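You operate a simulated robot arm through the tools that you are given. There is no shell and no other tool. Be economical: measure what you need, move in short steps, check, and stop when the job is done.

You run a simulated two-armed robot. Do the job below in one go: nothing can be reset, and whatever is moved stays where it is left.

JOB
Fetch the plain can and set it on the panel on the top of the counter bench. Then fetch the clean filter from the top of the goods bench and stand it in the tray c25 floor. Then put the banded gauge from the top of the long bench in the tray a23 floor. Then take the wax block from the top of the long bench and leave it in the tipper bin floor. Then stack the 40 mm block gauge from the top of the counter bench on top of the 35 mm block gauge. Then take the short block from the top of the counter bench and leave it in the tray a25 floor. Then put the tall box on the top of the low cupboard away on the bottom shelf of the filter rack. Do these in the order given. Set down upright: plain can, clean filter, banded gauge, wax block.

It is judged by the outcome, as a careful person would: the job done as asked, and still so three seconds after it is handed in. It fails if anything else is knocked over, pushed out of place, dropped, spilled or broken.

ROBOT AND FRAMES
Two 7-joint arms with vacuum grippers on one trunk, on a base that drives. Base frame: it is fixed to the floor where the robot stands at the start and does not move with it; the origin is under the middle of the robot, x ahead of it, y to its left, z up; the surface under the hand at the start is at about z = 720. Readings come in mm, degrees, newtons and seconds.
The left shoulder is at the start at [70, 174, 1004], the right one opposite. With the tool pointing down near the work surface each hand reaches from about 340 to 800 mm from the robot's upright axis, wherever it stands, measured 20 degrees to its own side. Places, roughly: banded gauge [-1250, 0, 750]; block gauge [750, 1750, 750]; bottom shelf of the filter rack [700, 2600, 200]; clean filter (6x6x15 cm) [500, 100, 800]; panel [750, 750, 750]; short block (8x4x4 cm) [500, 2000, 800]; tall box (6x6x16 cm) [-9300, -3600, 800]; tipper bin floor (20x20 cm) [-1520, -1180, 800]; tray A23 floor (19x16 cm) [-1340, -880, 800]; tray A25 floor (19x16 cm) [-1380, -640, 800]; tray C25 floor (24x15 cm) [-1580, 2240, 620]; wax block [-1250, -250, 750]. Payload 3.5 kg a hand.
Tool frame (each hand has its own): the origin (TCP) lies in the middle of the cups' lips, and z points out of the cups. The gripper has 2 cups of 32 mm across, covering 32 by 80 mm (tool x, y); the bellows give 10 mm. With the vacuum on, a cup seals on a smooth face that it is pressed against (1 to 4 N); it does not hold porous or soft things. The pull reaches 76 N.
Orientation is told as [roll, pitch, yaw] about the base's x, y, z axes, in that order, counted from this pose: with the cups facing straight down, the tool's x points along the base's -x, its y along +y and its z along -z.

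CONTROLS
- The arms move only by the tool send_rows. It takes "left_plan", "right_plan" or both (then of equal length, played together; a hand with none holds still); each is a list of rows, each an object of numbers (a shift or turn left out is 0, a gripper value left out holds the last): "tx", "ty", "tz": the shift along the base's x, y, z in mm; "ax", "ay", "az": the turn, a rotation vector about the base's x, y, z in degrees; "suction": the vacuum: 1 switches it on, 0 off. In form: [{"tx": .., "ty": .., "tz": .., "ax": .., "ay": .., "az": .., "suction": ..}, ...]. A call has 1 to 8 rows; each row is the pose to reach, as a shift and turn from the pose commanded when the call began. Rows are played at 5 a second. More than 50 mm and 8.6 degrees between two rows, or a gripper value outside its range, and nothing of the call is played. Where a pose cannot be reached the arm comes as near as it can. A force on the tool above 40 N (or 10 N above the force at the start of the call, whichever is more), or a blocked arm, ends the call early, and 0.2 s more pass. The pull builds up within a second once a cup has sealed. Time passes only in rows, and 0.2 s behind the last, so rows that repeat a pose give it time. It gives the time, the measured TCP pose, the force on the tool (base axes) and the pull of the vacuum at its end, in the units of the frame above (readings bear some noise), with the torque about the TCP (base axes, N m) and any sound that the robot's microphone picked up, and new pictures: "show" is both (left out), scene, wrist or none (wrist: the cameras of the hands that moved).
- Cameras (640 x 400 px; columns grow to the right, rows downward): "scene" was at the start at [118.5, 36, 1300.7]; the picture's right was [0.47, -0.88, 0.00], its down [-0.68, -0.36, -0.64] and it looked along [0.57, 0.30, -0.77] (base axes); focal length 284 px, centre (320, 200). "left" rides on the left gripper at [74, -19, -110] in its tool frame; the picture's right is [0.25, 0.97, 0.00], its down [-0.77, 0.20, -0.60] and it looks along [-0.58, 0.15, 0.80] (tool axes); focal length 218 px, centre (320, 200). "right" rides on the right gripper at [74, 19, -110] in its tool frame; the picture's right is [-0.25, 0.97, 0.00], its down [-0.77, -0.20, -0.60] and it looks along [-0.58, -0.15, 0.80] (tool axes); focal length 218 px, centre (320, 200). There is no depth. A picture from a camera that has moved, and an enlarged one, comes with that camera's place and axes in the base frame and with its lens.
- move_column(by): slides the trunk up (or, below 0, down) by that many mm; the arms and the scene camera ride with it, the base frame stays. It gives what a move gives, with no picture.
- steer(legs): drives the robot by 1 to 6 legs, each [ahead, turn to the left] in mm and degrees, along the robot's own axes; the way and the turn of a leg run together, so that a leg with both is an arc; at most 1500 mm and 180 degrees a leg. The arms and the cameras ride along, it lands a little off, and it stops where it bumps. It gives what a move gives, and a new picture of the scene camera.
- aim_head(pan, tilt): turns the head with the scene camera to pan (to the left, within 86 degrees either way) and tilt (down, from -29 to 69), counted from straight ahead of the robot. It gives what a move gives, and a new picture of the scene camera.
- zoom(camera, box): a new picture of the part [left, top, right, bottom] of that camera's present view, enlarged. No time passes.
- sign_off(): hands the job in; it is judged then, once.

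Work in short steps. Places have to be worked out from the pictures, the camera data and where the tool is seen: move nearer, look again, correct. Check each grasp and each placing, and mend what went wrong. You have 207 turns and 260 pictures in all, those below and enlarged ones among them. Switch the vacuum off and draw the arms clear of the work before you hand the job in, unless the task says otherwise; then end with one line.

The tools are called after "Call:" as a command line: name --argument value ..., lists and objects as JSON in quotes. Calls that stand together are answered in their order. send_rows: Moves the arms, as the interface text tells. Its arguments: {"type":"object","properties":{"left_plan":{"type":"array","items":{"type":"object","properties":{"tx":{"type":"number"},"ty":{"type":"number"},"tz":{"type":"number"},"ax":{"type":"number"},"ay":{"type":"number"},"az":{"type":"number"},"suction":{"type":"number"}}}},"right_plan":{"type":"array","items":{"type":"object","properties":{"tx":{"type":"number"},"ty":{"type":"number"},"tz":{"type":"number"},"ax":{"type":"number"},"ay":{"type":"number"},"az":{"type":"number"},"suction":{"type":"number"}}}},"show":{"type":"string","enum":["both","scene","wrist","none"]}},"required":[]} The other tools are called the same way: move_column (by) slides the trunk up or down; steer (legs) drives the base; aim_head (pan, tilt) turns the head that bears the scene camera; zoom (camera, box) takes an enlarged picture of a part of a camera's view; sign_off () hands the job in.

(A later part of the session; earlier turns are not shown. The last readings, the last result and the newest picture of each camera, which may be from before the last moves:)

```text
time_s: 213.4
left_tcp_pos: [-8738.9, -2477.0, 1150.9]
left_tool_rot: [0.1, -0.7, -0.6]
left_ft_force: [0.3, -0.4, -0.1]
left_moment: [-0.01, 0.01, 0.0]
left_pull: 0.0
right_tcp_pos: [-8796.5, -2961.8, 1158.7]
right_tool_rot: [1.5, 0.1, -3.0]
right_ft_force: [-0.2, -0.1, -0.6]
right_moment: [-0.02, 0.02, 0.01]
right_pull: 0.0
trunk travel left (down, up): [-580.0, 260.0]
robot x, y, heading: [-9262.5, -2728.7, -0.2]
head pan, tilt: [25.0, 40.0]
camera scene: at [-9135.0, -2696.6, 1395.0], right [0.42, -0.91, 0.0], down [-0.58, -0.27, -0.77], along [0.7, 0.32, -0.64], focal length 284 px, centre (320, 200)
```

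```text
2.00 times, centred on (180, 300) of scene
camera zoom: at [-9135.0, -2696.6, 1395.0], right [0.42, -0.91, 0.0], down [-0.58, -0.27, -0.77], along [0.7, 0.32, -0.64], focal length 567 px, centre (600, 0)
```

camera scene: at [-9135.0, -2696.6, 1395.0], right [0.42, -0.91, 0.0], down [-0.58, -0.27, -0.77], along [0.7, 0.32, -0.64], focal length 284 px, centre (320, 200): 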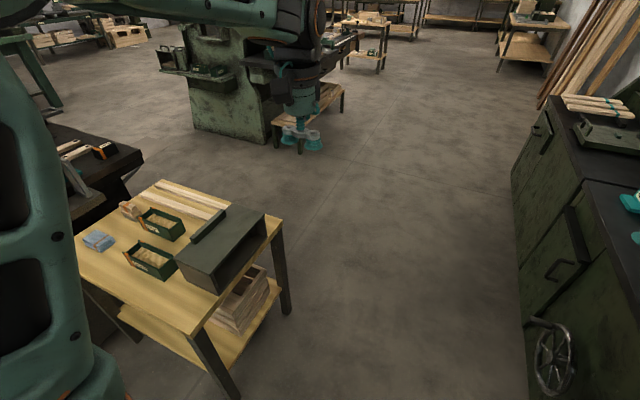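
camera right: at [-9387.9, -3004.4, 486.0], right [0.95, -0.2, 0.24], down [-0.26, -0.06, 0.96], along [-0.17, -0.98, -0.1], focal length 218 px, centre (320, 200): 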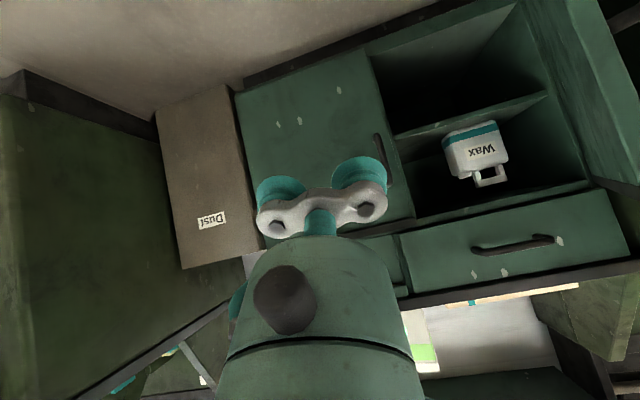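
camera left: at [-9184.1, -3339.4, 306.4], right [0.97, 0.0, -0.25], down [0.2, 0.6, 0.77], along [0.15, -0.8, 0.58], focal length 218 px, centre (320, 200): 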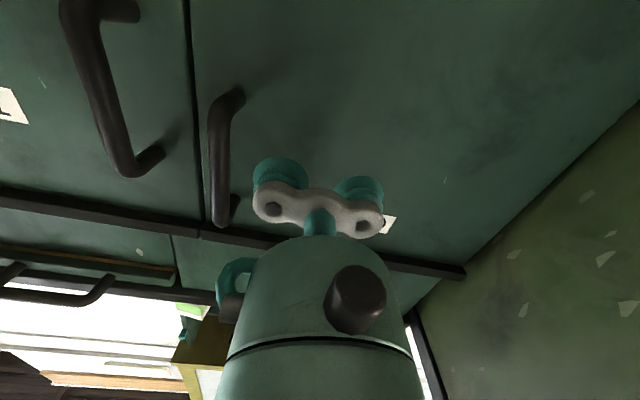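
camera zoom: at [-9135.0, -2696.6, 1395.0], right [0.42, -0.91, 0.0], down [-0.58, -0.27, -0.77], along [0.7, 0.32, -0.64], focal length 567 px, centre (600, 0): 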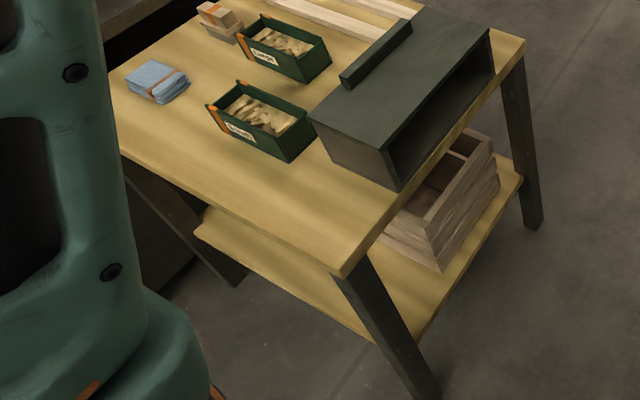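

I drive on east to the south-west of the small table.

Call:
steer --legs '[[1500, 0], [1000, 0], [0, 12], [1500, 0]]'

Call:
aim_head --pan 30 --tilt 15

```text
time_s: 233.4
left_tcp_pos: [-4832.5, -2098.8, 1150.3]
left_tool_rot: [0.2, -0.7, 11.1]
left_ft_force: [0.2, -0.2, -0.4]
left_moment: [-0.01, 0.01, -0.01]
left_pull: 0.0
right_tcp_pos: [-4791.3, -2584.7, 1158.2]
right_tool_rot: [1.4, 0.2, 8.7]
right_ft_force: [-0.8, -0.4, -0.5]
right_moment: [0.01, -0.01, -0.02]
right_pull: 0.0
trunk travel left (down, up): [-580.0, 260.0]
robot x, y, heading: [-5294.8, -2451.4, 11.5]
head pan, tilt: [25.0, 40.0]
camera scene: at [-5176.6, -2393.3, 1394.9], right [0.59, -0.81, 0.0], down [-0.52, -0.38, -0.77], along [0.62, 0.45, -0.64], focal length 284 px, centre (320, 200)
```

scene: 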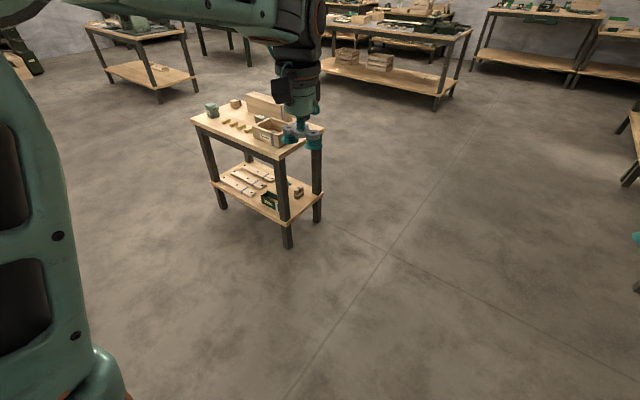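

```text
time_s: 234.3
left_tcp_pos: [-4832.3, -2098.7, 1150.1]
left_tool_rot: [0.1, -0.7, 10.9]
left_ft_force: [-0.6, -0.2, 0.1]
left_moment: [0.03, 0.0, 0.02]
left_pull: 0.0
right_tcp_pos: [-4792.7, -2585.3, 1159.0]
right_tool_rot: [1.5, -0.1, 8.7]
right_ft_force: [0.3, -0.3, -0.3]
right_moment: [0.03, -0.02, -0.03]
right_pull: 0.1
trunk travel left (down, up): [-580.0, 260.0]
robot x, y, heading: [-5296.9, -2453.5, 11.5]
head pan, tilt: [30.0, 15.0]
camera scene: at [-5175.1, -2382.1, 1434.4], right [0.66, -0.75, 0.0], down [-0.19, -0.17, -0.97], along [0.72, 0.64, -0.26], focal length 284 px, centre (320, 200)
```

scene: 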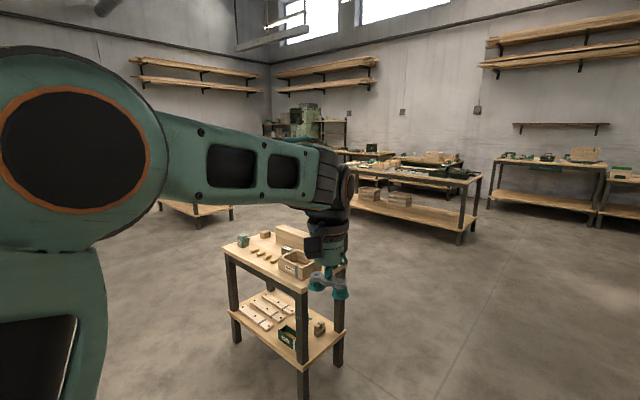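

Call:
zoom --camera "scene" --box '[220, 225, 350, 365]'

Call:
zoom --camera "scene" --box '[230, 225, 262, 255]'

Call:
zoom --camera "scene" --box '[340, 140, 480, 235]'

Call:
zoom --camera "scene" --box '[480, 110, 640, 230]'

```text
2.86 times, centred on (285, 295) of scene
camera zoom: at [-5175.1, -2382.1, 1434.4], right [0.66, -0.75, 0.0], down [-0.19, -0.17, -0.97], along [0.72, 0.64, -0.26], focal length 810 px, centre (420, -71)
```

zoom: 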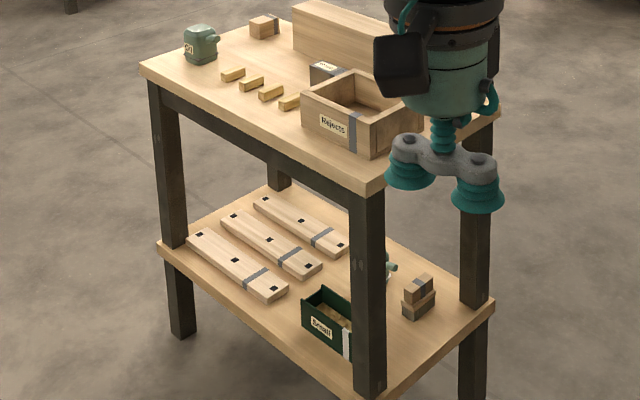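

```text
13.33 times, centred on (246, 240) of scene
camera zoom: at [-5175.1, -2382.1, 1434.4], right [0.66, -0.75, 0.0], down [-0.19, -0.17, -0.97], along [0.72, 0.64, -0.26], focal length 3779 px, centre (1307, -333)
```

zoom: 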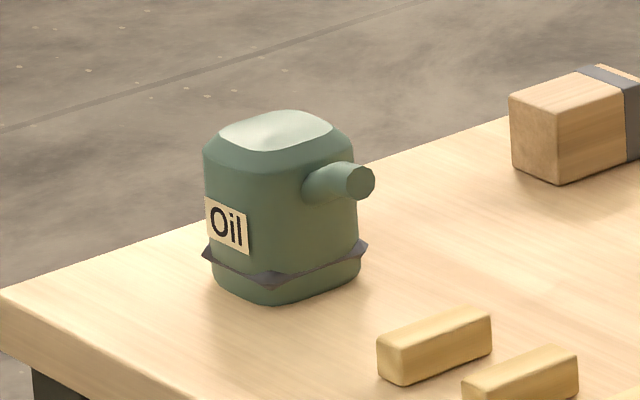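

```text
4.21 times, centred on (410, 188) of scene
camera zoom: at [-5175.1, -2382.1, 1434.4], right [0.66, -0.75, 0.0], down [-0.19, -0.17, -0.97], along [0.72, 0.64, -0.26], focal length 1194 px, centre (-59, 253)
```

zoom: 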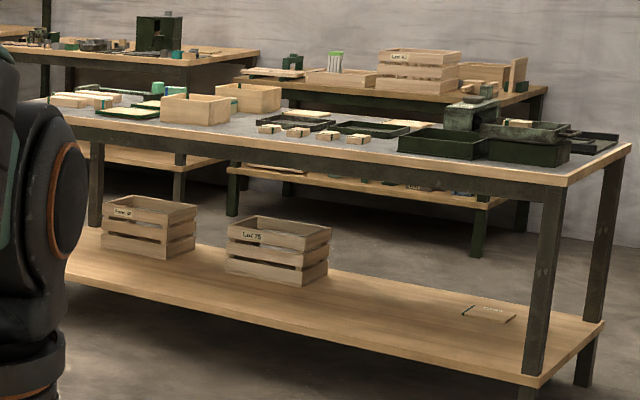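

```text
3.33 times, centred on (560, 170) of scene
camera zoom: at [-5175.1, -2382.1, 1434.4], right [0.66, -0.75, 0.0], down [-0.19, -0.17, -0.97], along [0.72, 0.64, -0.26], focal length 945 px, centre (-480, 300)
```

zoom: 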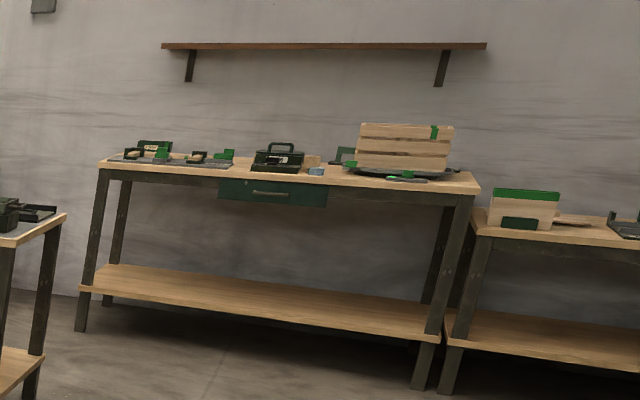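

The top can is labelled "Oil". The lower-shelf can may be the plain one; I move to see its west face.

Call:
steer --legs '[[700, 0]]'

Call:
move_column --by -300

Call:
aim_head --pan 50 --tilt 25

```text
time_s: 238.1
left_tcp_pos: [-4145.5, -1962.6, 1150.0]
left_tool_rot: [0.1, -0.8, 10.8]
left_ft_force: [-0.1, 0.1, 0.2]
left_moment: [0.01, 0.02, 0.05]
left_pull: 0.2
right_tcp_pos: [-4106.9, -2449.5, 1158.8]
right_tool_rot: [1.5, 0.0, 8.5]
right_ft_force: [0.2, 0.4, 0.7]
right_moment: [0.03, 0.0, -0.01]
right_pull: 0.1
trunk travel left (down, up): [-580.0, 260.0]
robot x, y, heading: [-4607.9, -2315.9, 11.4]
head pan, tilt: [30.0, 15.0]
camera scene: at [-4489.7, -2245.4, 1434.5], right [0.66, -0.75, 0.0], down [-0.19, -0.17, -0.97], along [0.73, 0.64, -0.26], focal length 284 px, centre (320, 200)
```

scene: 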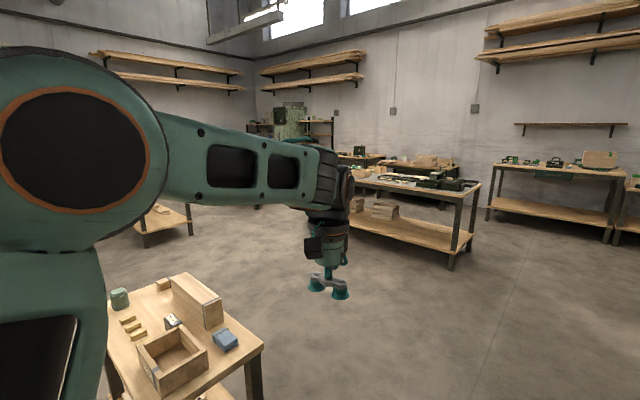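

```text
time_s: 241.1
left_tcp_pos: [-4146.6, -1962.3, 850.0]
left_tool_rot: [0.1, -0.7, 10.8]
left_ft_force: [0.3, 1.0, -0.5]
left_moment: [0.05, 0.01, 0.05]
left_pull: 0.1
right_tcp_pos: [-4106.1, -2448.8, 858.8]
right_tool_rot: [1.5, 0.0, 8.5]
right_ft_force: [-0.2, -0.1, 0.0]
right_moment: [-0.02, -0.01, 0.02]
right_pull: 0.0
trunk travel left (down, up): [-280.0, 560.0]
robot x, y, heading: [-4609.1, -2315.8, 11.2]
head pan, tilt: [30.0, 15.0]
```

```text
time_s: 241.9
left_tcp_pos: [-4145.4, -1962.0, 850.6]
left_tool_rot: [0.0, -0.6, 10.8]
left_ft_force: [-0.2, -0.3, -0.9]
left_moment: [-0.06, -0.01, 0.03]
left_pull: 0.1
right_tcp_pos: [-4105.9, -2449.5, 858.8]
right_tool_rot: [1.5, 0.1, 8.4]
right_ft_force: [0.5, 0.1, 0.3]
right_moment: [-0.03, 0.0, 0.0]
right_pull: 0.1
trunk travel left (down, up): [-280.0, 560.0]
robot x, y, heading: [-4609.8, -2318.5, 11.0]
head pan, tilt: [50.0, 25.0]
camera scene: at [-4515.5, -2226.3, 1118.3], right [0.88, -0.48, 0.0], down [-0.2, -0.37, -0.91], along [0.44, 0.79, -0.42], focal length 284 px, centre (320, 200)
```

scene: 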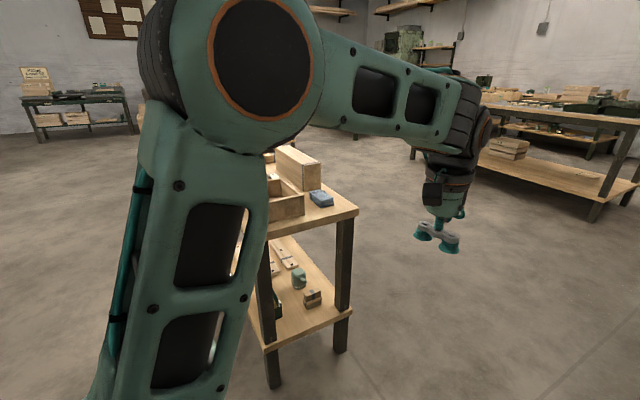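

Call:
zoom --camera "scene" --box '[265, 245, 345, 325]'

Call:
zoom --camera "scene" --box '[288, 262, 312, 292]'

```text
5.00 times, centred on (305, 285) of scene
camera zoom: at [-4515.5, -2226.3, 1118.3], right [0.88, -0.48, 0.0], down [-0.2, -0.37, -0.91], along [0.44, 0.79, -0.42], focal length 1417 px, centre (395, -225)
```

zoom: 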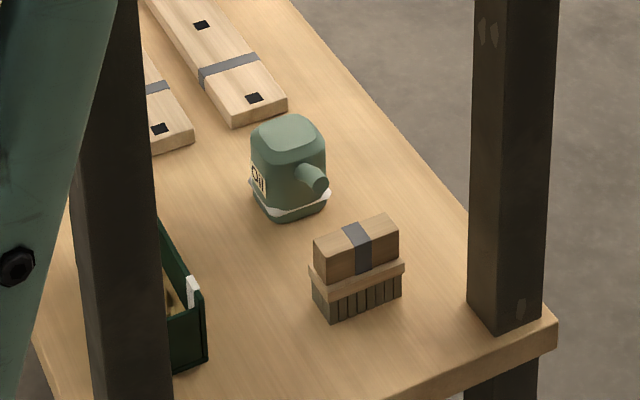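

```text
13.33 times, centred on (300, 277) of scene
camera zoom: at [-4515.5, -2226.3, 1118.3], right [0.88, -0.48, 0.0], down [-0.2, -0.37, -0.91], along [0.44, 0.79, -0.42], focal length 3779 px, centre (587, -827)
```

zoom: 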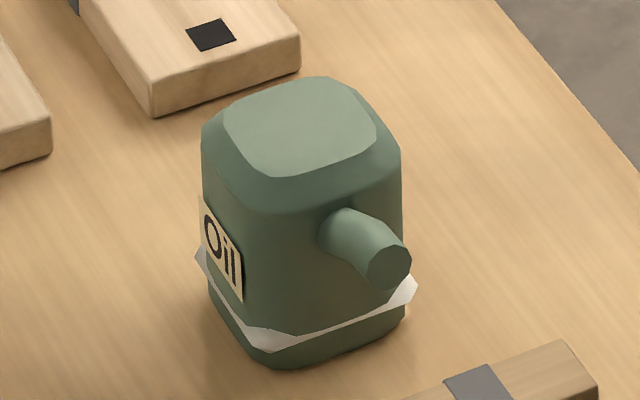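

Both are "Oil" cans. I continue the search eastward; raise the trunk and look ahead.

Call:
move_column --by 400

Call:
aim_head --pan -8 --tilt 20

Call:
zoom --camera "scene" --box '[300, 90, 560, 250]'

```text
time_s: 245.8
left_tcp_pos: [-4145.5, -1962.4, 1249.5]
left_tool_rot: [0.1, -0.7, 10.8]
left_ft_force: [-0.3, 0.4, -0.5]
left_moment: [-0.02, -0.03, -0.02]
left_pull: 0.0
right_tcp_pos: [-4106.6, -2449.8, 1259.5]
right_tool_rot: [1.5, 0.1, 8.5]
right_ft_force: [-1.0, 0.7, 0.3]
right_moment: [0.0, 0.03, 0.0]
right_pull: 0.0
trunk travel left (down, up): [-680.0, 160.0]
robot x, y, heading: [-4611.1, -2321.6, 11.1]
head pan, tilt: [50.0, 25.0]
```

```text
time_s: 247.0
left_tcp_pos: [-4145.6, -1962.3, 1249.9]
left_tool_rot: [0.1, -0.7, 10.8]
left_ft_force: [0.0, 0.2, -0.3]
left_moment: [0.01, -0.01, 0.01]
left_pull: 0.0
right_tcp_pos: [-4106.0, -2451.2, 1259.0]
right_tool_rot: [1.4, 0.0, 8.5]
right_ft_force: [-0.8, -0.3, 0.1]
right_moment: [-0.01, 0.01, 0.02]
right_pull: 0.0
trunk travel left (down, up): [-680.0, 160.0]
robot x, y, heading: [-4609.1, -2316.1, 11.3]
head pan, tilt: [-8.0, 20.0]
camera scene: at [-4466.9, -2301.6, 1526.3], right [0.06, -1.0, 0.0], down [-0.34, -0.02, -0.94], along [0.94, 0.05, -0.34], focal length 284 px, centre (320, 200)
```

scene: 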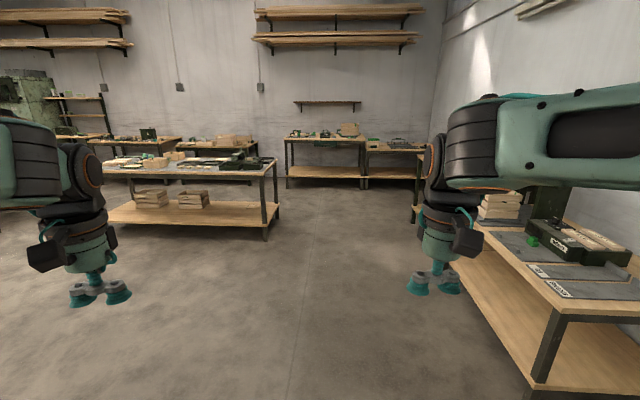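

```text
2.46 times, centred on (430, 170) of scene
camera zoom: at [-4466.9, -2301.6, 1526.3], right [0.06, -1.0, 0.0], down [-0.34, -0.02, -0.94], along [0.94, 0.05, -0.34], focal length 698 px, centre (49, 274)
```

zoom: 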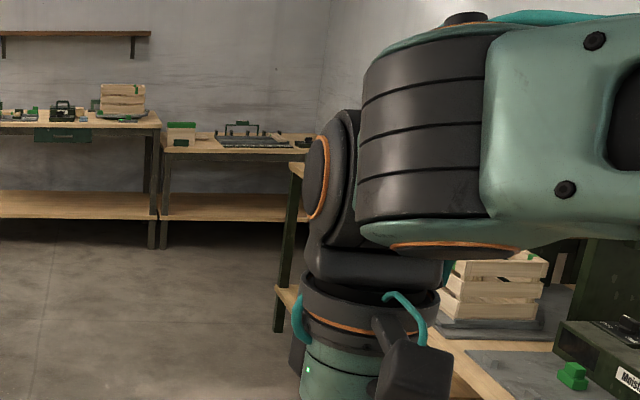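

I drive east past the south bench and scan it and the eastern ones.

Call:
steer --legs '[[0, -9], [1500, 0], [500, 0]]'

Call:
aim_head --pan -60 --tilt 25

Call:
aim_head --pan 0 --tilt 15

Call:
zoom --camera "scene" --box '[240, 130, 480, 270]'

```text
time_s: 257.7
left_tcp_pos: [-2094.7, -1964.2, 1250.0]
left_tool_rot: [0.1, -0.8, 1.9]
left_ft_force: [-0.3, 0.0, 0.4]
left_moment: [0.0, -0.04, 0.03]
left_pull: 0.0
right_tcp_pos: [-2129.8, -2452.5, 1258.7]
right_tool_rot: [1.5, 0.1, -0.4]
right_ft_force: [0.9, 0.8, 0.8]
right_moment: [-0.05, 0.01, 0.01]
right_pull: 0.0
trunk travel left (down, up): [-680.0, 160.0]
robot x, y, heading: [-2603.8, -2242.5, 2.5]
head pan, tilt: [-8.0, 20.0]
camera scene: at [-2463.8, -2250.2, 1526.4], right [-0.1, -0.99, 0.0], down [-0.34, 0.03, -0.94], along [0.94, -0.09, -0.34], focal length 284 px, centre (320, 200)
```

scene: 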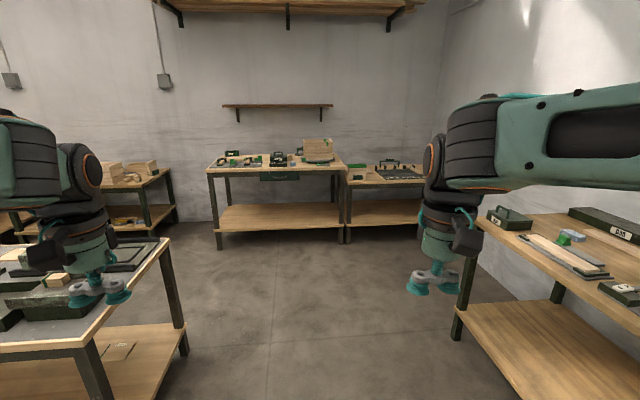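

```text
time_s: 258.9
left_tcp_pos: [-2093.7, -1964.3, 1252.0]
left_tool_rot: [0.1, -0.8, 1.9]
left_ft_force: [0.7, 1.0, 0.1]
left_moment: [0.04, 0.01, -0.01]
left_pull: 0.1
right_tcp_pos: [-2129.9, -2452.7, 1258.6]
right_tool_rot: [1.5, 0.0, -0.4]
right_ft_force: [0.6, -0.1, 0.1]
right_moment: [0.0, 0.0, -0.02]
right_pull: 0.1
trunk travel left (down, up): [-680.0, 160.0]
robot x, y, heading: [-2606.8, -2243.7, 2.2]
head pan, tilt: [-60.0, 25.0]
camera scene: at [-2506.3, -2318.8, 1518.2], right [-0.84, -0.53, 0.0], down [-0.23, 0.36, -0.91], along [0.48, -0.77, -0.42], focal length 284 px, centre (320, 200)
```

scene: 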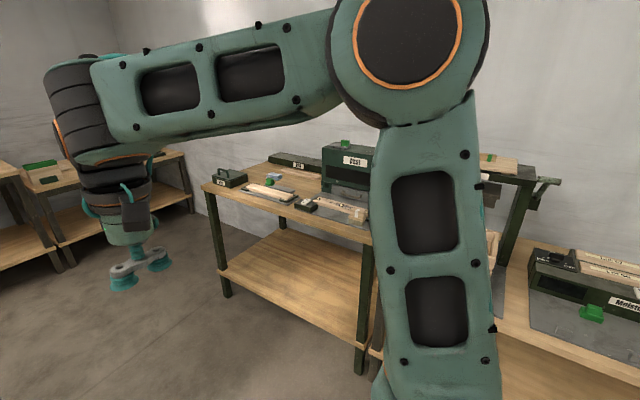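

```text
time_s: 260.2
left_tcp_pos: [-2093.9, -1964.8, 1250.2]
left_tool_rot: [0.0, -0.8, 2.0]
left_ft_force: [0.0, -0.4, 0.6]
left_moment: [0.03, -0.02, 0.01]
left_pull: 0.1
right_tcp_pos: [-2131.4, -2453.3, 1259.9]
right_tool_rot: [1.5, 0.0, -0.5]
right_ft_force: [-0.2, -0.1, -0.5]
right_moment: [0.02, -0.01, -0.02]
right_pull: 0.0
trunk travel left (down, up): [-680.0, 160.0]
robot x, y, heading: [-2607.5, -2240.9, 2.5]
head pan, tilt: [0.0, 15.0]
camera scene: at [-2462.4, -2237.3, 1534.5], right [0.04, -1.0, 0.0], down [-0.26, -0.01, -0.97], along [0.97, 0.04, -0.26], focal length 284 px, centre (320, 200)
```

scene: 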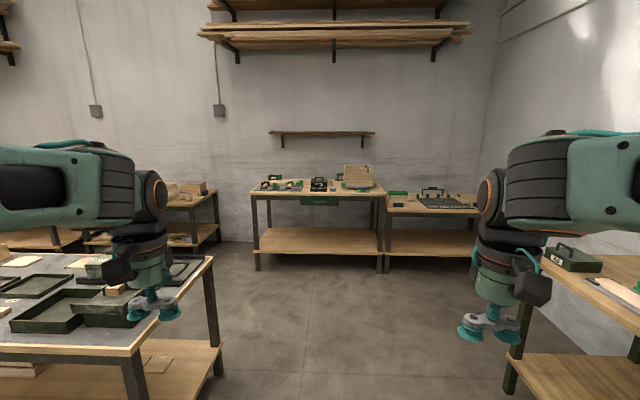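

```text
2.67 times, centred on (360, 200) of scene
camera zoom: at [-2462.4, -2237.3, 1534.5], right [0.04, -1.0, 0.0], down [-0.26, -0.01, -0.97], along [0.97, 0.04, -0.26], focal length 756 px, centre (213, 200)
```

zoom: 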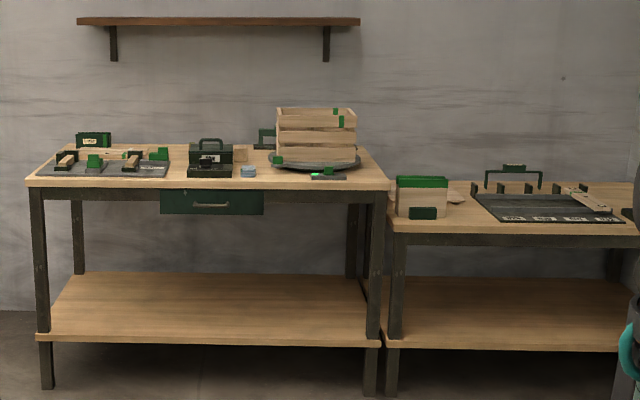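

The lower shelf of the goods bench had several green items in the first picture. I drive there to look.

Call:
steer --legs '[[1200, 0], [1150, 0], [0, 87.5], [1400, 0], [400, 0], [0, -90]]'

Call:
move_column --by -400

Call:
aim_head --pan 0 --tilt 35

```text
time_s: 287.8
left_tcp_pos: [241.4, -87.0, 1249.6]
left_tool_rot: [0.0, -0.7, 0.0]
left_ft_force: [-0.4, -0.3, 0.6]
left_moment: [-0.03, -0.03, -0.05]
left_pull: 0.1
right_tcp_pos: [189.7, -574.7, 1258.8]
right_tool_rot: [1.5, 0.0, -2.4]
right_ft_force: [-0.2, -0.3, -0.3]
right_moment: [0.01, 0.0, 0.0]
right_pull: 0.0
trunk travel left (down, up): [-680.0, 160.0]
robot x, y, heading: [-281.6, -353.0, 0.3]
head pan, tilt: [0.0, 15.0]
camera scene: at [-135.4, -347.6, 1534.5], right [0.01, -1.0, 0.0], down [-0.26, 0.0, -0.97], along [0.97, 0.01, -0.26], focal length 284 px, centre (320, 200)
```

scene: 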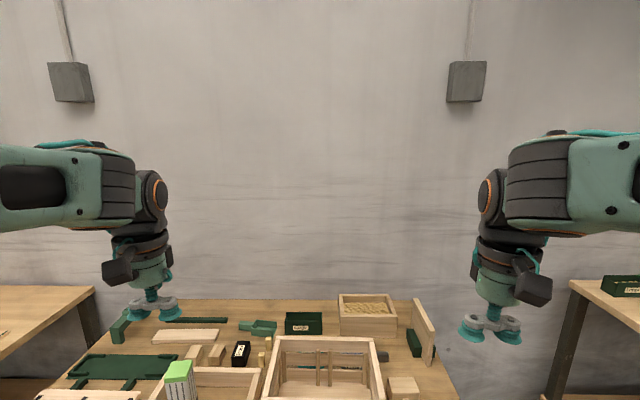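

```text
time_s: 291.7
left_tcp_pos: [242.0, -88.0, 850.2]
left_tool_rot: [0.0, -0.7, 0.1]
left_ft_force: [0.0, 0.5, 0.3]
left_moment: [-0.01, 0.0, -0.02]
left_pull: 0.1
right_tcp_pos: [188.8, -573.8, 858.9]
right_tool_rot: [1.4, -0.1, -2.4]
right_ft_force: [0.0, 0.5, 0.7]
right_moment: [0.01, 0.01, -0.03]
right_pull: 0.1
trunk travel left (down, up): [-280.0, 560.0]
robot x, y, heading: [-277.9, -351.2, 0.5]
head pan, tilt: [0.0, 15.0]
```

```text
time_s: 292.5
left_tcp_pos: [241.2, -89.3, 850.3]
left_tool_rot: [0.1, -0.7, 0.0]
left_ft_force: [0.0, -0.2, 0.2]
left_moment: [-0.03, 0.0, 0.04]
left_pull: 0.0
right_tcp_pos: [189.2, -575.4, 859.6]
right_tool_rot: [1.5, 0.0, -2.4]
right_ft_force: [0.3, 0.0, 0.1]
right_moment: [-0.01, 0.03, 0.0]
right_pull: 0.1
trunk travel left (down, up): [-280.0, 560.0]
robot x, y, heading: [-280.1, -346.6, 0.3]
head pan, tilt: [0.0, 35.0]
camera scene: at [-140.7, -347.8, 1102.5], right [0.01, -1.0, 0.0], down [-0.57, 0.0, -0.82], along [0.82, 0.01, -0.57], focal length 284 px, centre (320, 200)
```

scene: 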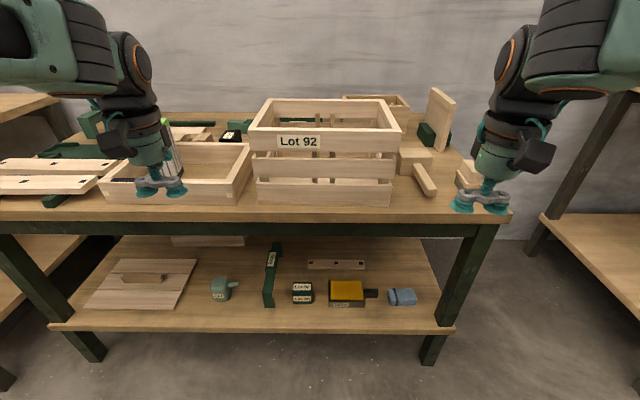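

A can on the goods bench's lower shelf. I zoom in.

Call:
zoom --camera "scene" --box '[200, 265, 250, 310]'

```text
8.89 times, centred on (225, 288) of scene
camera zoom: at [-140.7, -347.8, 1102.5], right [0.01, -1.0, 0.0], down [-0.57, 0.0, -0.82], along [0.82, 0.01, -0.57], focal length 2520 px, centre (1164, -578)
```

zoom: 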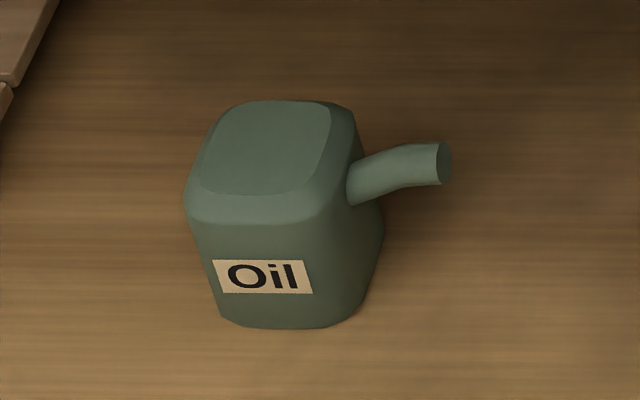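

This can has the label but no band — all the others seen are banded — so this is the plain can (cf. "banded gauge"). It stands near [460, -13] on the lower shelf, z≈280. I back off and line up with it.

Call:
steer --legs '[[-200, 0], [0, 90], [400, 0], [0, -90]]'

Call:
move_column --by -200

Call:
aim_head --pan 0 --tilt 30

```text
time_s: 303.9
left_tcp_pos: [28.9, 321.0, 850.6]
left_tool_rot: [0.2, -0.8, 0.8]
left_ft_force: [0.6, 0.5, -0.1]
left_moment: [0.0, 0.01, 0.0]
left_pull: 0.0
right_tcp_pos: [-15.1, -163.9, 858.8]
right_tool_rot: [1.5, 0.0, -1.6]
right_ft_force: [-0.2, 0.8, 0.2]
right_moment: [0.0, -0.01, 0.0]
right_pull: 0.0
trunk travel left (down, up): [-280.0, 560.0]
robot x, y, heading: [-490.5, 51.7, 1.5]
head pan, tilt: [0.0, 35.0]
camera scene: at [-349.5, 56.5, 1102.5], right [0.02, -1.0, 0.0], down [-0.57, -0.01, -0.82], along [0.82, 0.02, -0.57], focal length 284 px, centre (320, 200)
```

scene: 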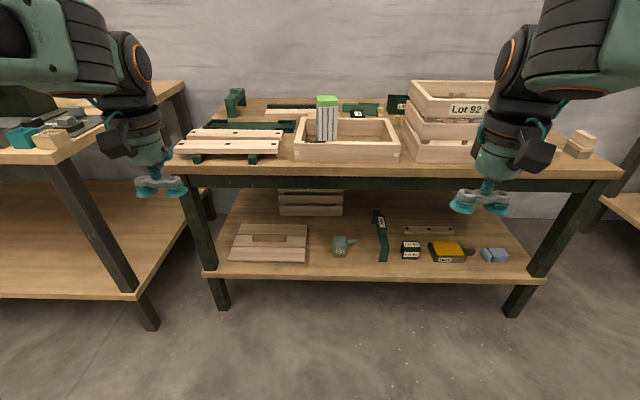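

```text
time_s: 306.0
left_tcp_pos: [28.6, 321.3, 651.1]
left_tool_rot: [0.1, -0.7, 0.8]
left_ft_force: [0.7, 0.0, 0.7]
left_moment: [0.0, 0.01, 0.03]
left_pull: 0.1
right_tcp_pos: [-16.1, -165.1, 660.4]
right_tool_rot: [1.5, 0.1, -1.6]
right_ft_force: [-0.2, 0.0, -0.2]
right_moment: [0.0, -0.01, 0.0]
right_pull: 0.0
trunk travel left (down, up): [-80.0, 760.0]
robot x, y, heading: [-490.0, 54.8, 1.1]
head pan, tilt: [0.0, 35.0]
```

```text
time_s: 306.7
left_tcp_pos: [29.5, 322.3, 649.3]
left_tool_rot: [0.0, -0.7, 0.8]
left_ft_force: [-1.3, 0.0, 0.6]
left_moment: [-0.01, -0.02, -0.01]
left_pull: 0.0
right_tcp_pos: [-15.0, -165.2, 659.8]
right_tool_rot: [1.5, -0.1, -1.5]
right_ft_force: [-0.5, 0.0, -0.5]
right_moment: [0.0, 0.01, -0.02]
right_pull: 0.1
trunk travel left (down, up): [-80.0, 760.0]
robot x, y, heading: [-483.2, 53.8, 1.3]
head pan, tilt: [0.0, 30.0]
camera scene: at [-347.2, 56.8, 910.2], right [0.02, -1.0, 0.0], down [-0.5, -0.01, -0.87], along [0.87, 0.02, -0.5], focal length 284 px, centre (320, 200)
```

scene: 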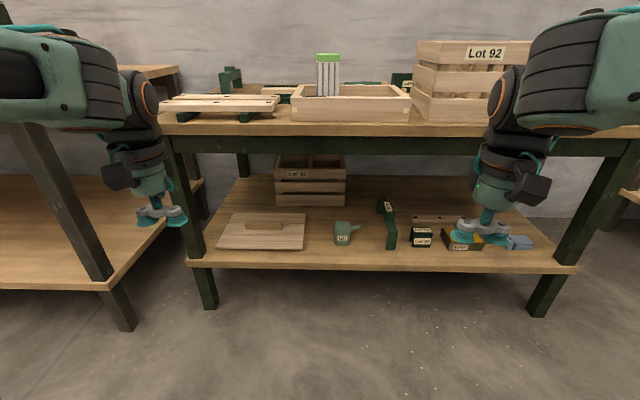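

The can's front face is at x≈445, centre y≈-5, shelf z≈275. I turn the right hand to point forward with its camera to the left side (120° about one diagonal axis), while lowering it.

Call:
send_rows --right_plan '[{"ax": 4.9, "ay": -4.9, "az": -4.9, "tz": -10, "ty": 5}, {"ax": 9.8, "ay": -9.8, "az": -9.8, "tz": -20, "ty": 10}, {"ax": 14.7, "ay": -14.7, "az": -14.7, "tz": -30, "ty": 15}, {"ax": 19.6, "ay": -19.6, "az": -19.6, "tz": -40, "ty": 20}, {"ax": 24.5, "ay": -24.5, "az": -24.5, "tz": -50, "ty": 25}, {"ax": 29.4, "ay": -29.4, "az": -29.4, "tz": -60, "ty": 30}, {"ax": 34.3, "ay": -34.3, "az": -34.3, "tz": -80, "ty": 35}, {"ax": 39.2, "ay": -39.2, "az": -39.2, "tz": -100, "ty": 40}]' --show "none"

Call:
send_rows --right_plan '[{"ax": 4.3, "ay": -4.3, "az": -4.3, "tz": -30, "ty": 15}, {"ax": 8.6, "ay": -8.6, "az": -8.6, "tz": -60, "ty": 30}, {"ax": 12.9, "ay": -12.9, "az": -12.9, "tz": -90, "ty": 45}, {"ax": 17.2, "ay": -17.2, "az": -17.2, "tz": -120, "ty": 60}, {"ax": 21.5, "ay": -21.5, "az": -21.5, "tz": -150, "ty": 75}, {"ax": 25.8, "ay": -25.8, "az": -25.8, "tz": -180, "ty": 90}, {"ax": 30.1, "ay": -30.1, "az": -30.1, "tz": -200, "ty": 105}]'

```text
time_s: 308.5
left_tcp_pos: [29.3, 322.7, 650.5]
left_tool_rot: [-0.1, -0.7, 0.9]
left_ft_force: [1.2, -0.1, 0.3]
left_moment: [-0.04, 0.0, -0.03]
left_pull: 0.0
right_tcp_pos: [-9.6, -122.9, 561.8]
right_tool_rot: [53.5, -17.9, -52.6]
right_ft_force: [0.5, 0.8, 0.9]
right_moment: [0.01, 0.01, -0.01]
right_pull: 0.0
right hand out of reach, approached as far as the arm can: row 8
trunk travel left (down, up): [-80.0, 760.0]
robot x, y, heading: [-487.4, 61.8, 1.2]
head pan, tilt: [0.0, 30.0]
```

```text
time_s: 310.1
left_tcp_pos: [29.6, 322.6, 649.2]
left_tool_rot: [0.0, -0.7, 0.9]
left_ft_force: [0.9, -1.8, 1.2]
left_moment: [0.0, -0.01, 0.0]
left_pull: 0.0
right_tcp_pos: [26.7, -31.4, 372.8]
right_tool_rot: [91.6, 1.6, -90.1]
right_ft_force: [0.0, 0.2, 0.0]
right_moment: [-0.02, 0.0, 0.01]
right_pull: 0.0
right hand out of reach, approached as far as the arm can: row 1, 2, 3, 4, 7
trunk travel left (down, up): [-80.0, 760.0]
robot x, y, heading: [-486.8, 56.1, 1.3]
head pan, tilt: [0.0, 30.0]
camera scene: at [-346.8, 56.9, 910.1], right [0.02, -1.0, 0.0], down [-0.5, -0.01, -0.87], along [0.87, 0.02, -0.5], focal length 284 px, centre (320, 200)
camera right: at [-83.8, 41.5, 391.9], right [-0.03, -0.28, 0.96], down [-0.6, -0.76, -0.24], along [0.8, -0.58, -0.15], focal length 218 px, centre (320, 200)
```

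scene: 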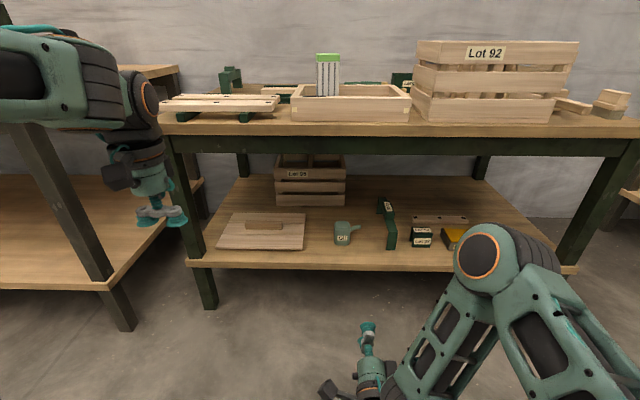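
right: 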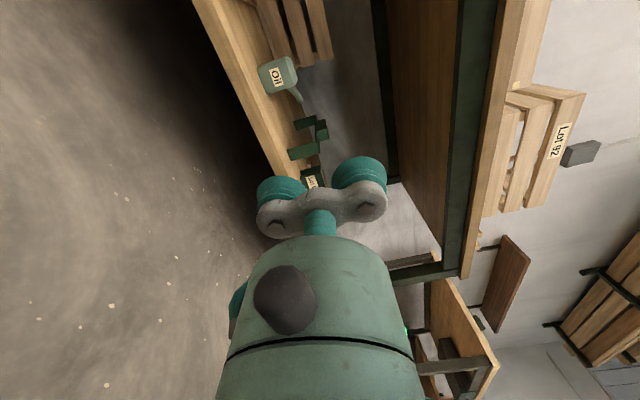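

Right hand faces forward. I draw the left hand back, then drive forward 250 mm.

Call:
send_rows --left_plan '[{"tx": -40}, {"tx": -80}, {"tx": -120}, {"tx": -150}]' --show "none"

Call:
steer --legs '[[250, 0]]'

Call:
zoom --camera "right" --box '[160, 0, 400, 200]'

```text
time_s: 311.1
left_tcp_pos: [-120.6, 322.5, 649.5]
left_tool_rot: [0.0, -0.8, 0.8]
left_ft_force: [0.0, 0.6, -0.6]
left_moment: [0.01, 0.0, 0.02]
left_pull: 0.2
left hand out of reach, approached as far as the arm can: row 1
right_tcp_pos: [26.1, -32.4, 373.0]
right_tool_rot: [91.5, 1.5, -90.0]
right_ft_force: [-0.2, 0.2, 0.0]
right_moment: [-0.02, 0.0, -0.04]
right_pull: 0.0
trunk travel left (down, up): [-80.0, 760.0]
robot x, y, heading: [-492.5, 52.7, 1.4]
head pan, tilt: [0.0, 30.0]
```

```text
time_s: 312.9
left_tcp_pos: [127.6, 327.9, 650.2]
left_tool_rot: [0.1, -0.7, 0.9]
left_ft_force: [-0.9, 0.9, 0.2]
left_moment: [0.03, -0.01, 0.03]
left_pull: 0.0
right_tcp_pos: [274.5, -23.9, 373.7]
right_tool_rot: [91.6, 1.5, -89.9]
right_ft_force: [-0.4, 0.1, 0.8]
right_moment: [-0.02, -0.01, 0.02]
right_pull: 0.0
trunk travel left (down, up): [-80.0, 760.0]
robot x, y, heading: [-243.8, 62.1, 1.7]
head pan, tilt: [0.0, 30.0]
camera scene: at [-99.1, 62.4, 910.3], right [0.02, -1.0, 0.0], down [-0.5, -0.01, -0.87], along [0.87, 0.02, -0.5], focal length 284 px, centre (320, 200)
```

scene: 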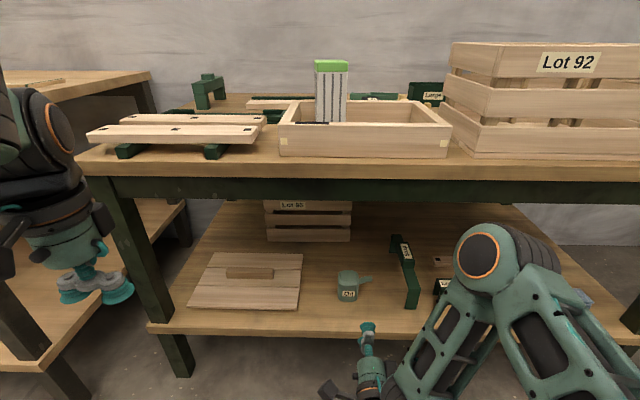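

```text
2.00 times, centred on (280, 100) of right
camera zoom: at [163.9, 47.2, 392.2], right [-0.03, -0.28, 0.96], down [-0.6, -0.77, -0.24], along [0.8, -0.58, -0.15], focal length 436 px, centre (400, 400)
```

zoom: 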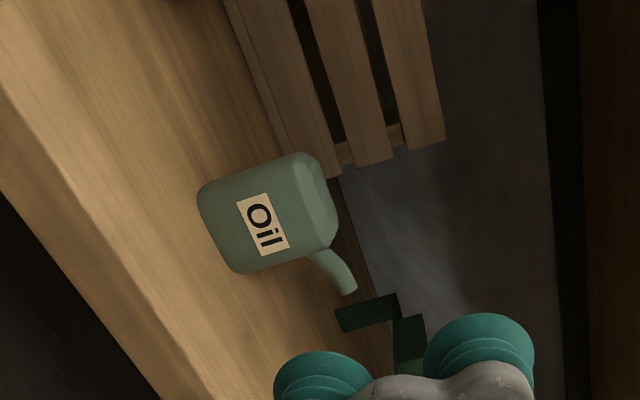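

I approach the can's face: lower cup at z≈313, y≈-3.

Call:
send_rows --right_plan '[{"tx": 30, "ty": 6, "tz": -12}, {"tx": 60, "ty": 12, "tz": -24}, {"tx": 90, "ty": 18, "tz": -36}, {"tx": 120, "ty": 21, "tz": -36}, {"tx": 140, "ty": 21, "tz": -36}]' --show "wrist"

```text
time_s: 314.1
left_tcp_pos: [127.7, 328.0, 650.8]
left_tool_rot: [0.0, -0.7, 0.9]
left_ft_force: [1.1, 0.5, -0.3]
left_moment: [0.02, 0.0, 0.0]
left_pull: 0.0
right_tcp_pos: [414.4, -3.9, 336.5]
right_tool_rot: [91.5, 1.5, -89.9]
right_ft_force: [-0.2, -0.7, 1.3]
right_moment: [-0.02, -0.04, 0.02]
right_pull: 0.1
trunk travel left (down, up): [-80.0, 760.0]
robot x, y, heading: [-242.0, 60.9, 1.3]
head pan, tilt: [0.0, 30.0]
camera right: at [303.9, 68.5, 355.4], right [-0.02, -0.28, 0.96], down [-0.6, -0.77, -0.24], along [0.8, -0.58, -0.15], focal length 218 px, centre (320, 200)
```

right: 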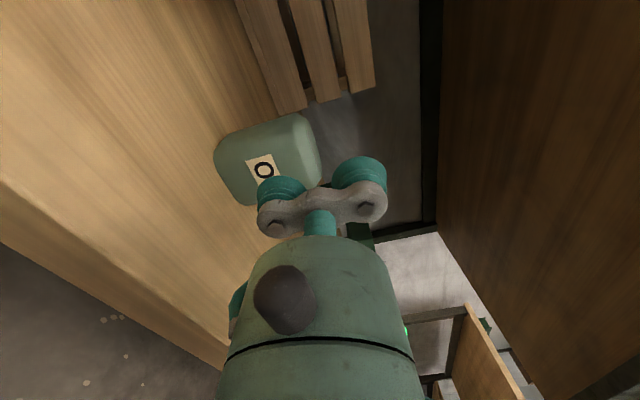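

Alignment looks good; I press on with vacuum.

Call:
send_rows --right_plan '[{"tx": 12, "suction": 1}, {"tx": 20}, {"tx": 25}, {"tx": 29}, {"tx": 33}, {"tx": 36}, {"tx": 36}]' --show "wrist"

```text
time_s: 315.7
left_tcp_pos: [128.6, 327.9, 651.2]
left_tool_rot: [0.0, -0.7, 0.9]
left_ft_force: [0.7, 0.2, 0.4]
left_moment: [-0.01, -0.01, 0.0]
left_pull: 0.0
right_tcp_pos: [450.7, -5.2, 337.8]
right_tool_rot: [91.5, 1.5, -89.9]
right_ft_force: [0.0, 0.9, 0.1]
right_moment: [-0.01, 0.96, 0.0]
right_pull: 38.1
trunk travel left (down, up): [-80.0, 760.0]
robot x, y, heading: [-242.4, 61.1, 1.1]
head pan, tilt: [0.0, 30.0]
camera right: at [339.9, 68.0, 356.2], right [-0.02, -0.28, 0.96], down [-0.6, -0.77, -0.24], along [0.8, -0.58, -0.15], focal length 218 px, centre (320, 200)
```

right: 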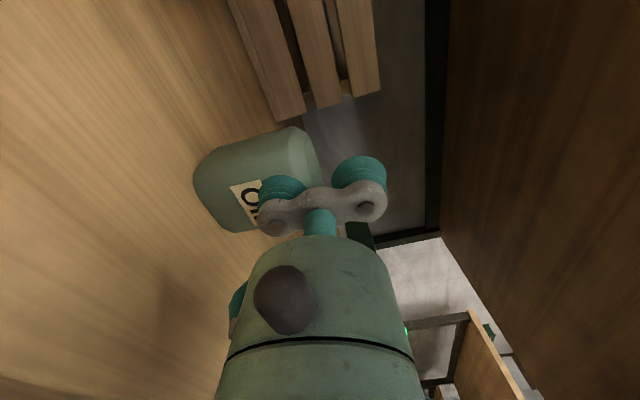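

One cup sealed (38 N). I lift the can a little and draw it out.

Call:
send_rows --right_plan '[{"tz": 10}, {"tz": 25}, {"tz": 40}, {"tz": 50, "tx": -20}, {"tz": 50, "tx": -50}, {"tz": 50, "tx": -80}, {"tz": 50, "tx": -110}, {"tz": 50, "tx": -140}]'

```text
time_s: 317.5
left_tcp_pos: [127.9, 328.4, 651.2]
left_tool_rot: [0.0, -0.7, 0.9]
left_ft_force: [-0.2, 0.1, 0.1]
left_moment: [-0.04, 0.0, 0.01]
left_pull: 0.1
right_tcp_pos: [310.2, -5.6, 388.2]
right_tool_rot: [91.5, 1.4, -89.9]
right_ft_force: [0.3, 0.5, -0.7]
right_moment: [-0.01, 0.92, 0.01]
right_pull: 37.7
trunk travel left (down, up): [-80.0, 760.0]
robot x, y, heading: [-236.1, 61.2, 1.0]
head pan, tilt: [0.0, 30.0]
camera scene: at [-99.0, 62.4, 910.3], right [0.02, -1.0, 0.0], down [-0.5, -0.01, -0.87], along [0.87, 0.02, -0.5], focal length 284 px, centre (320, 200)
camera right: at [199.3, 67.7, 406.8], right [-0.03, -0.28, 0.96], down [-0.6, -0.77, -0.24], along [0.8, -0.58, -0.15], focal length 218 px, centre (320, 200)
```

scene: 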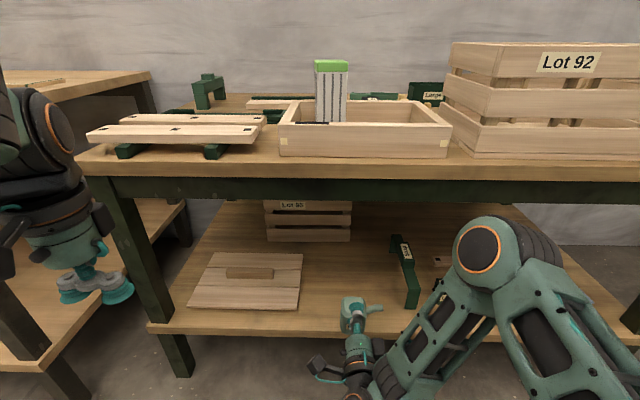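
right: 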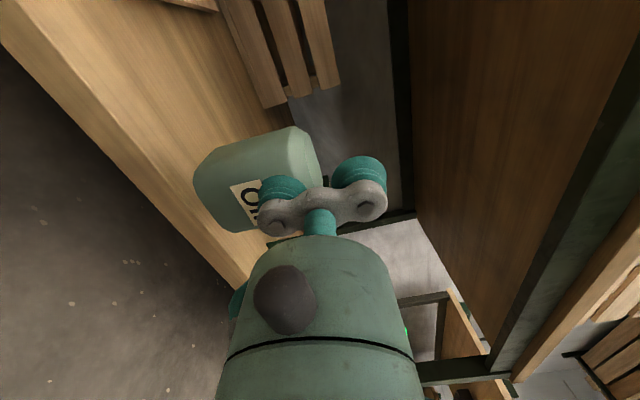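

The can is held upright. I back off from the bench and raise the trunk, then look at the panel on the counter bench.

Call:
steer --legs '[[-330, 0]]'

Call:
move_column --by 400

Call:
aim_head --pan 30 --tilt 25

Call:
zoom --camera "scene" --box '[140, 100, 420, 275]'

```text
time_s: 319.7
left_tcp_pos: [-204.7, 320.8, 650.4]
left_tool_rot: [0.0, -0.8, 0.6]
left_ft_force: [-0.1, -0.5, 0.1]
left_moment: [-0.01, 0.02, 0.01]
left_pull: 0.2
right_tcp_pos: [-21.9, -12.9, 388.7]
right_tool_rot: [91.6, 1.6, -90.2]
right_ft_force: [-0.3, 0.0, -2.0]
right_moment: [0.01, 0.92, 0.0]
right_pull: 37.7
trunk travel left (down, up): [-80.0, 760.0]
robot x, y, heading: [-569.5, 52.9, 0.9]
head pan, tilt: [0.0, 30.0]
camera scene: at [-431.6, 55.0, 910.3], right [0.02, -1.0, 0.0], down [-0.5, -0.01, -0.87], along [0.87, 0.02, -0.5], focal length 284 px, centre (320, 200)
```

scene: 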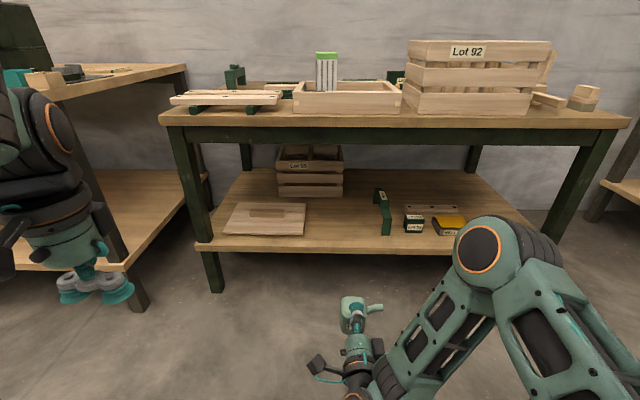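

```text
time_s: 323.5
left_tcp_pos: [-203.6, 320.7, 1049.3]
left_tool_rot: [0.0, -0.7, 0.7]
left_ft_force: [-0.3, -1.2, -0.4]
left_moment: [0.01, 0.0, 0.01]
left_pull: 0.1
right_tcp_pos: [-21.7, -13.7, 789.6]
right_tool_rot: [91.5, 1.5, -90.1]
right_ft_force: [0.9, 0.1, -1.2]
right_moment: [0.04, 0.94, 0.06]
right_pull: 37.8
trunk travel left (down, up): [-480.0, 360.0]
robot x, y, heading: [-572.6, 53.3, 1.3]
head pan, tilt: [0.0, 30.0]
```

```text
time_s: 324.5
left_tcp_pos: [-204.3, 320.2, 1050.5]
left_tool_rot: [0.1, -0.7, 0.7]
left_ft_force: [0.1, 0.0, 0.2]
left_moment: [0.0, -0.02, 0.01]
left_pull: 0.0
right_tcp_pos: [-22.0, -13.8, 788.6]
right_tool_rot: [91.5, 1.5, -90.1]
right_ft_force: [-0.7, -0.2, -1.4]
right_moment: [-0.01, 0.96, 0.03]
right_pull: 37.9
trunk travel left (down, up): [-480.0, 360.0]
robot x, y, heading: [-575.7, 49.1, 1.3]
head pan, tilt: [30.0, 25.0]
camera scene: at [-443.1, 100.8, 1318.2], right [0.52, -0.86, 0.0], down [-0.36, -0.22, -0.91], along [0.78, 0.47, -0.42], focal length 284 px, centre (320, 200)
```

scene: 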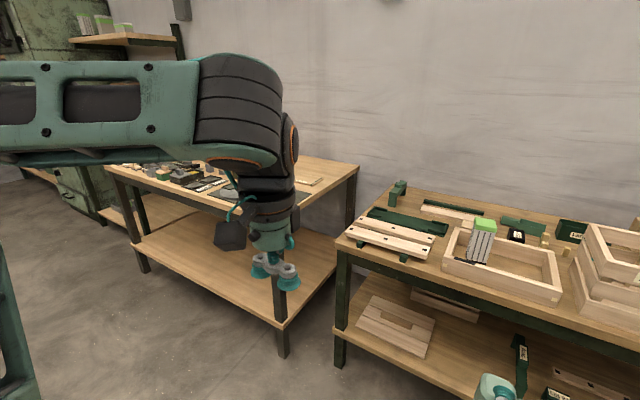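

```text
2.29 times, centred on (280, 188) of scene
camera zoom: at [-443.1, 100.8, 1318.2], right [0.52, -0.86, 0.0], down [-0.36, -0.22, -0.91], along [0.78, 0.47, -0.42], focal length 648 px, centre (411, 229)
```

zoom: 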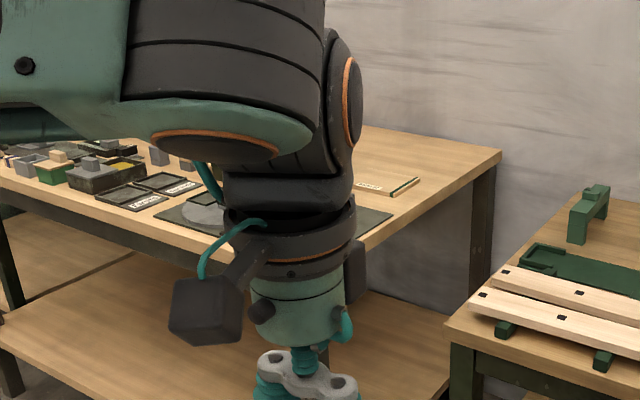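

Placing side-held would sweep the hand over items, so I'll hand the can over to the left hand from above. First I look at it.

Call:
aim_head --pan -5 --tilt 50

Call:
zoom --camera "scene" --box '[260, 190, 420, 290]'

```text
time_s: 325.5
left_tcp_pos: [-204.3, 319.6, 1050.4]
left_tool_rot: [0.0, -0.7, 0.7]
left_ft_force: [0.0, 0.2, -0.1]
left_moment: [0.02, 0.0, 0.0]
left_pull: 0.0
right_tcp_pos: [-22.4, -14.4, 787.7]
right_tool_rot: [91.5, 1.6, -90.0]
right_ft_force: [0.9, 0.1, -1.5]
right_moment: [0.03, 0.95, 0.02]
right_pull: 37.7
trunk travel left (down, up): [-480.0, 360.0]
robot x, y, heading: [-572.3, 51.8, 1.4]
head pan, tilt: [-5.0, 50.0]
camera scene: at [-445.1, 48.2, 1280.8], right [-0.07, -1.0, 0.0], down [-0.76, 0.05, -0.64], along [0.64, -0.04, -0.77], focal length 284 px, centre (320, 200)
```

scene: 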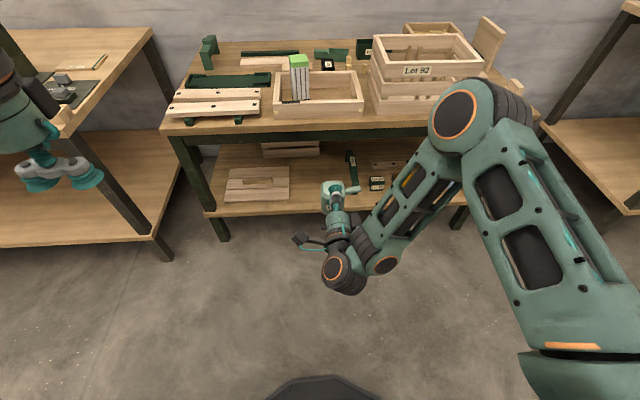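

```text
4.00 times, centred on (340, 240) of scene
camera zoom: at [-445.1, 48.2, 1280.8], right [-0.07, -1.0, 0.0], down [-0.76, 0.05, -0.64], along [0.64, -0.04, -0.77], focal length 1134 px, centre (240, 40)
```

zoom: 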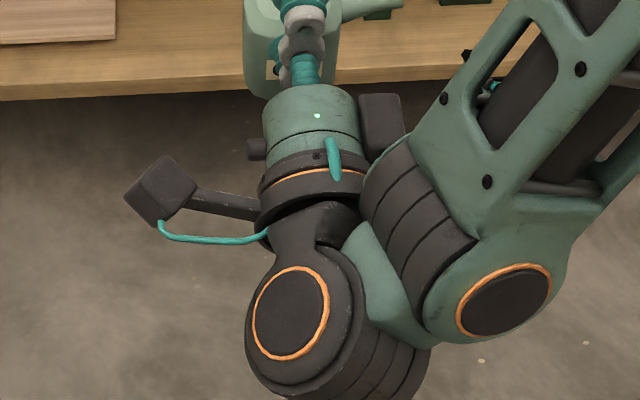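

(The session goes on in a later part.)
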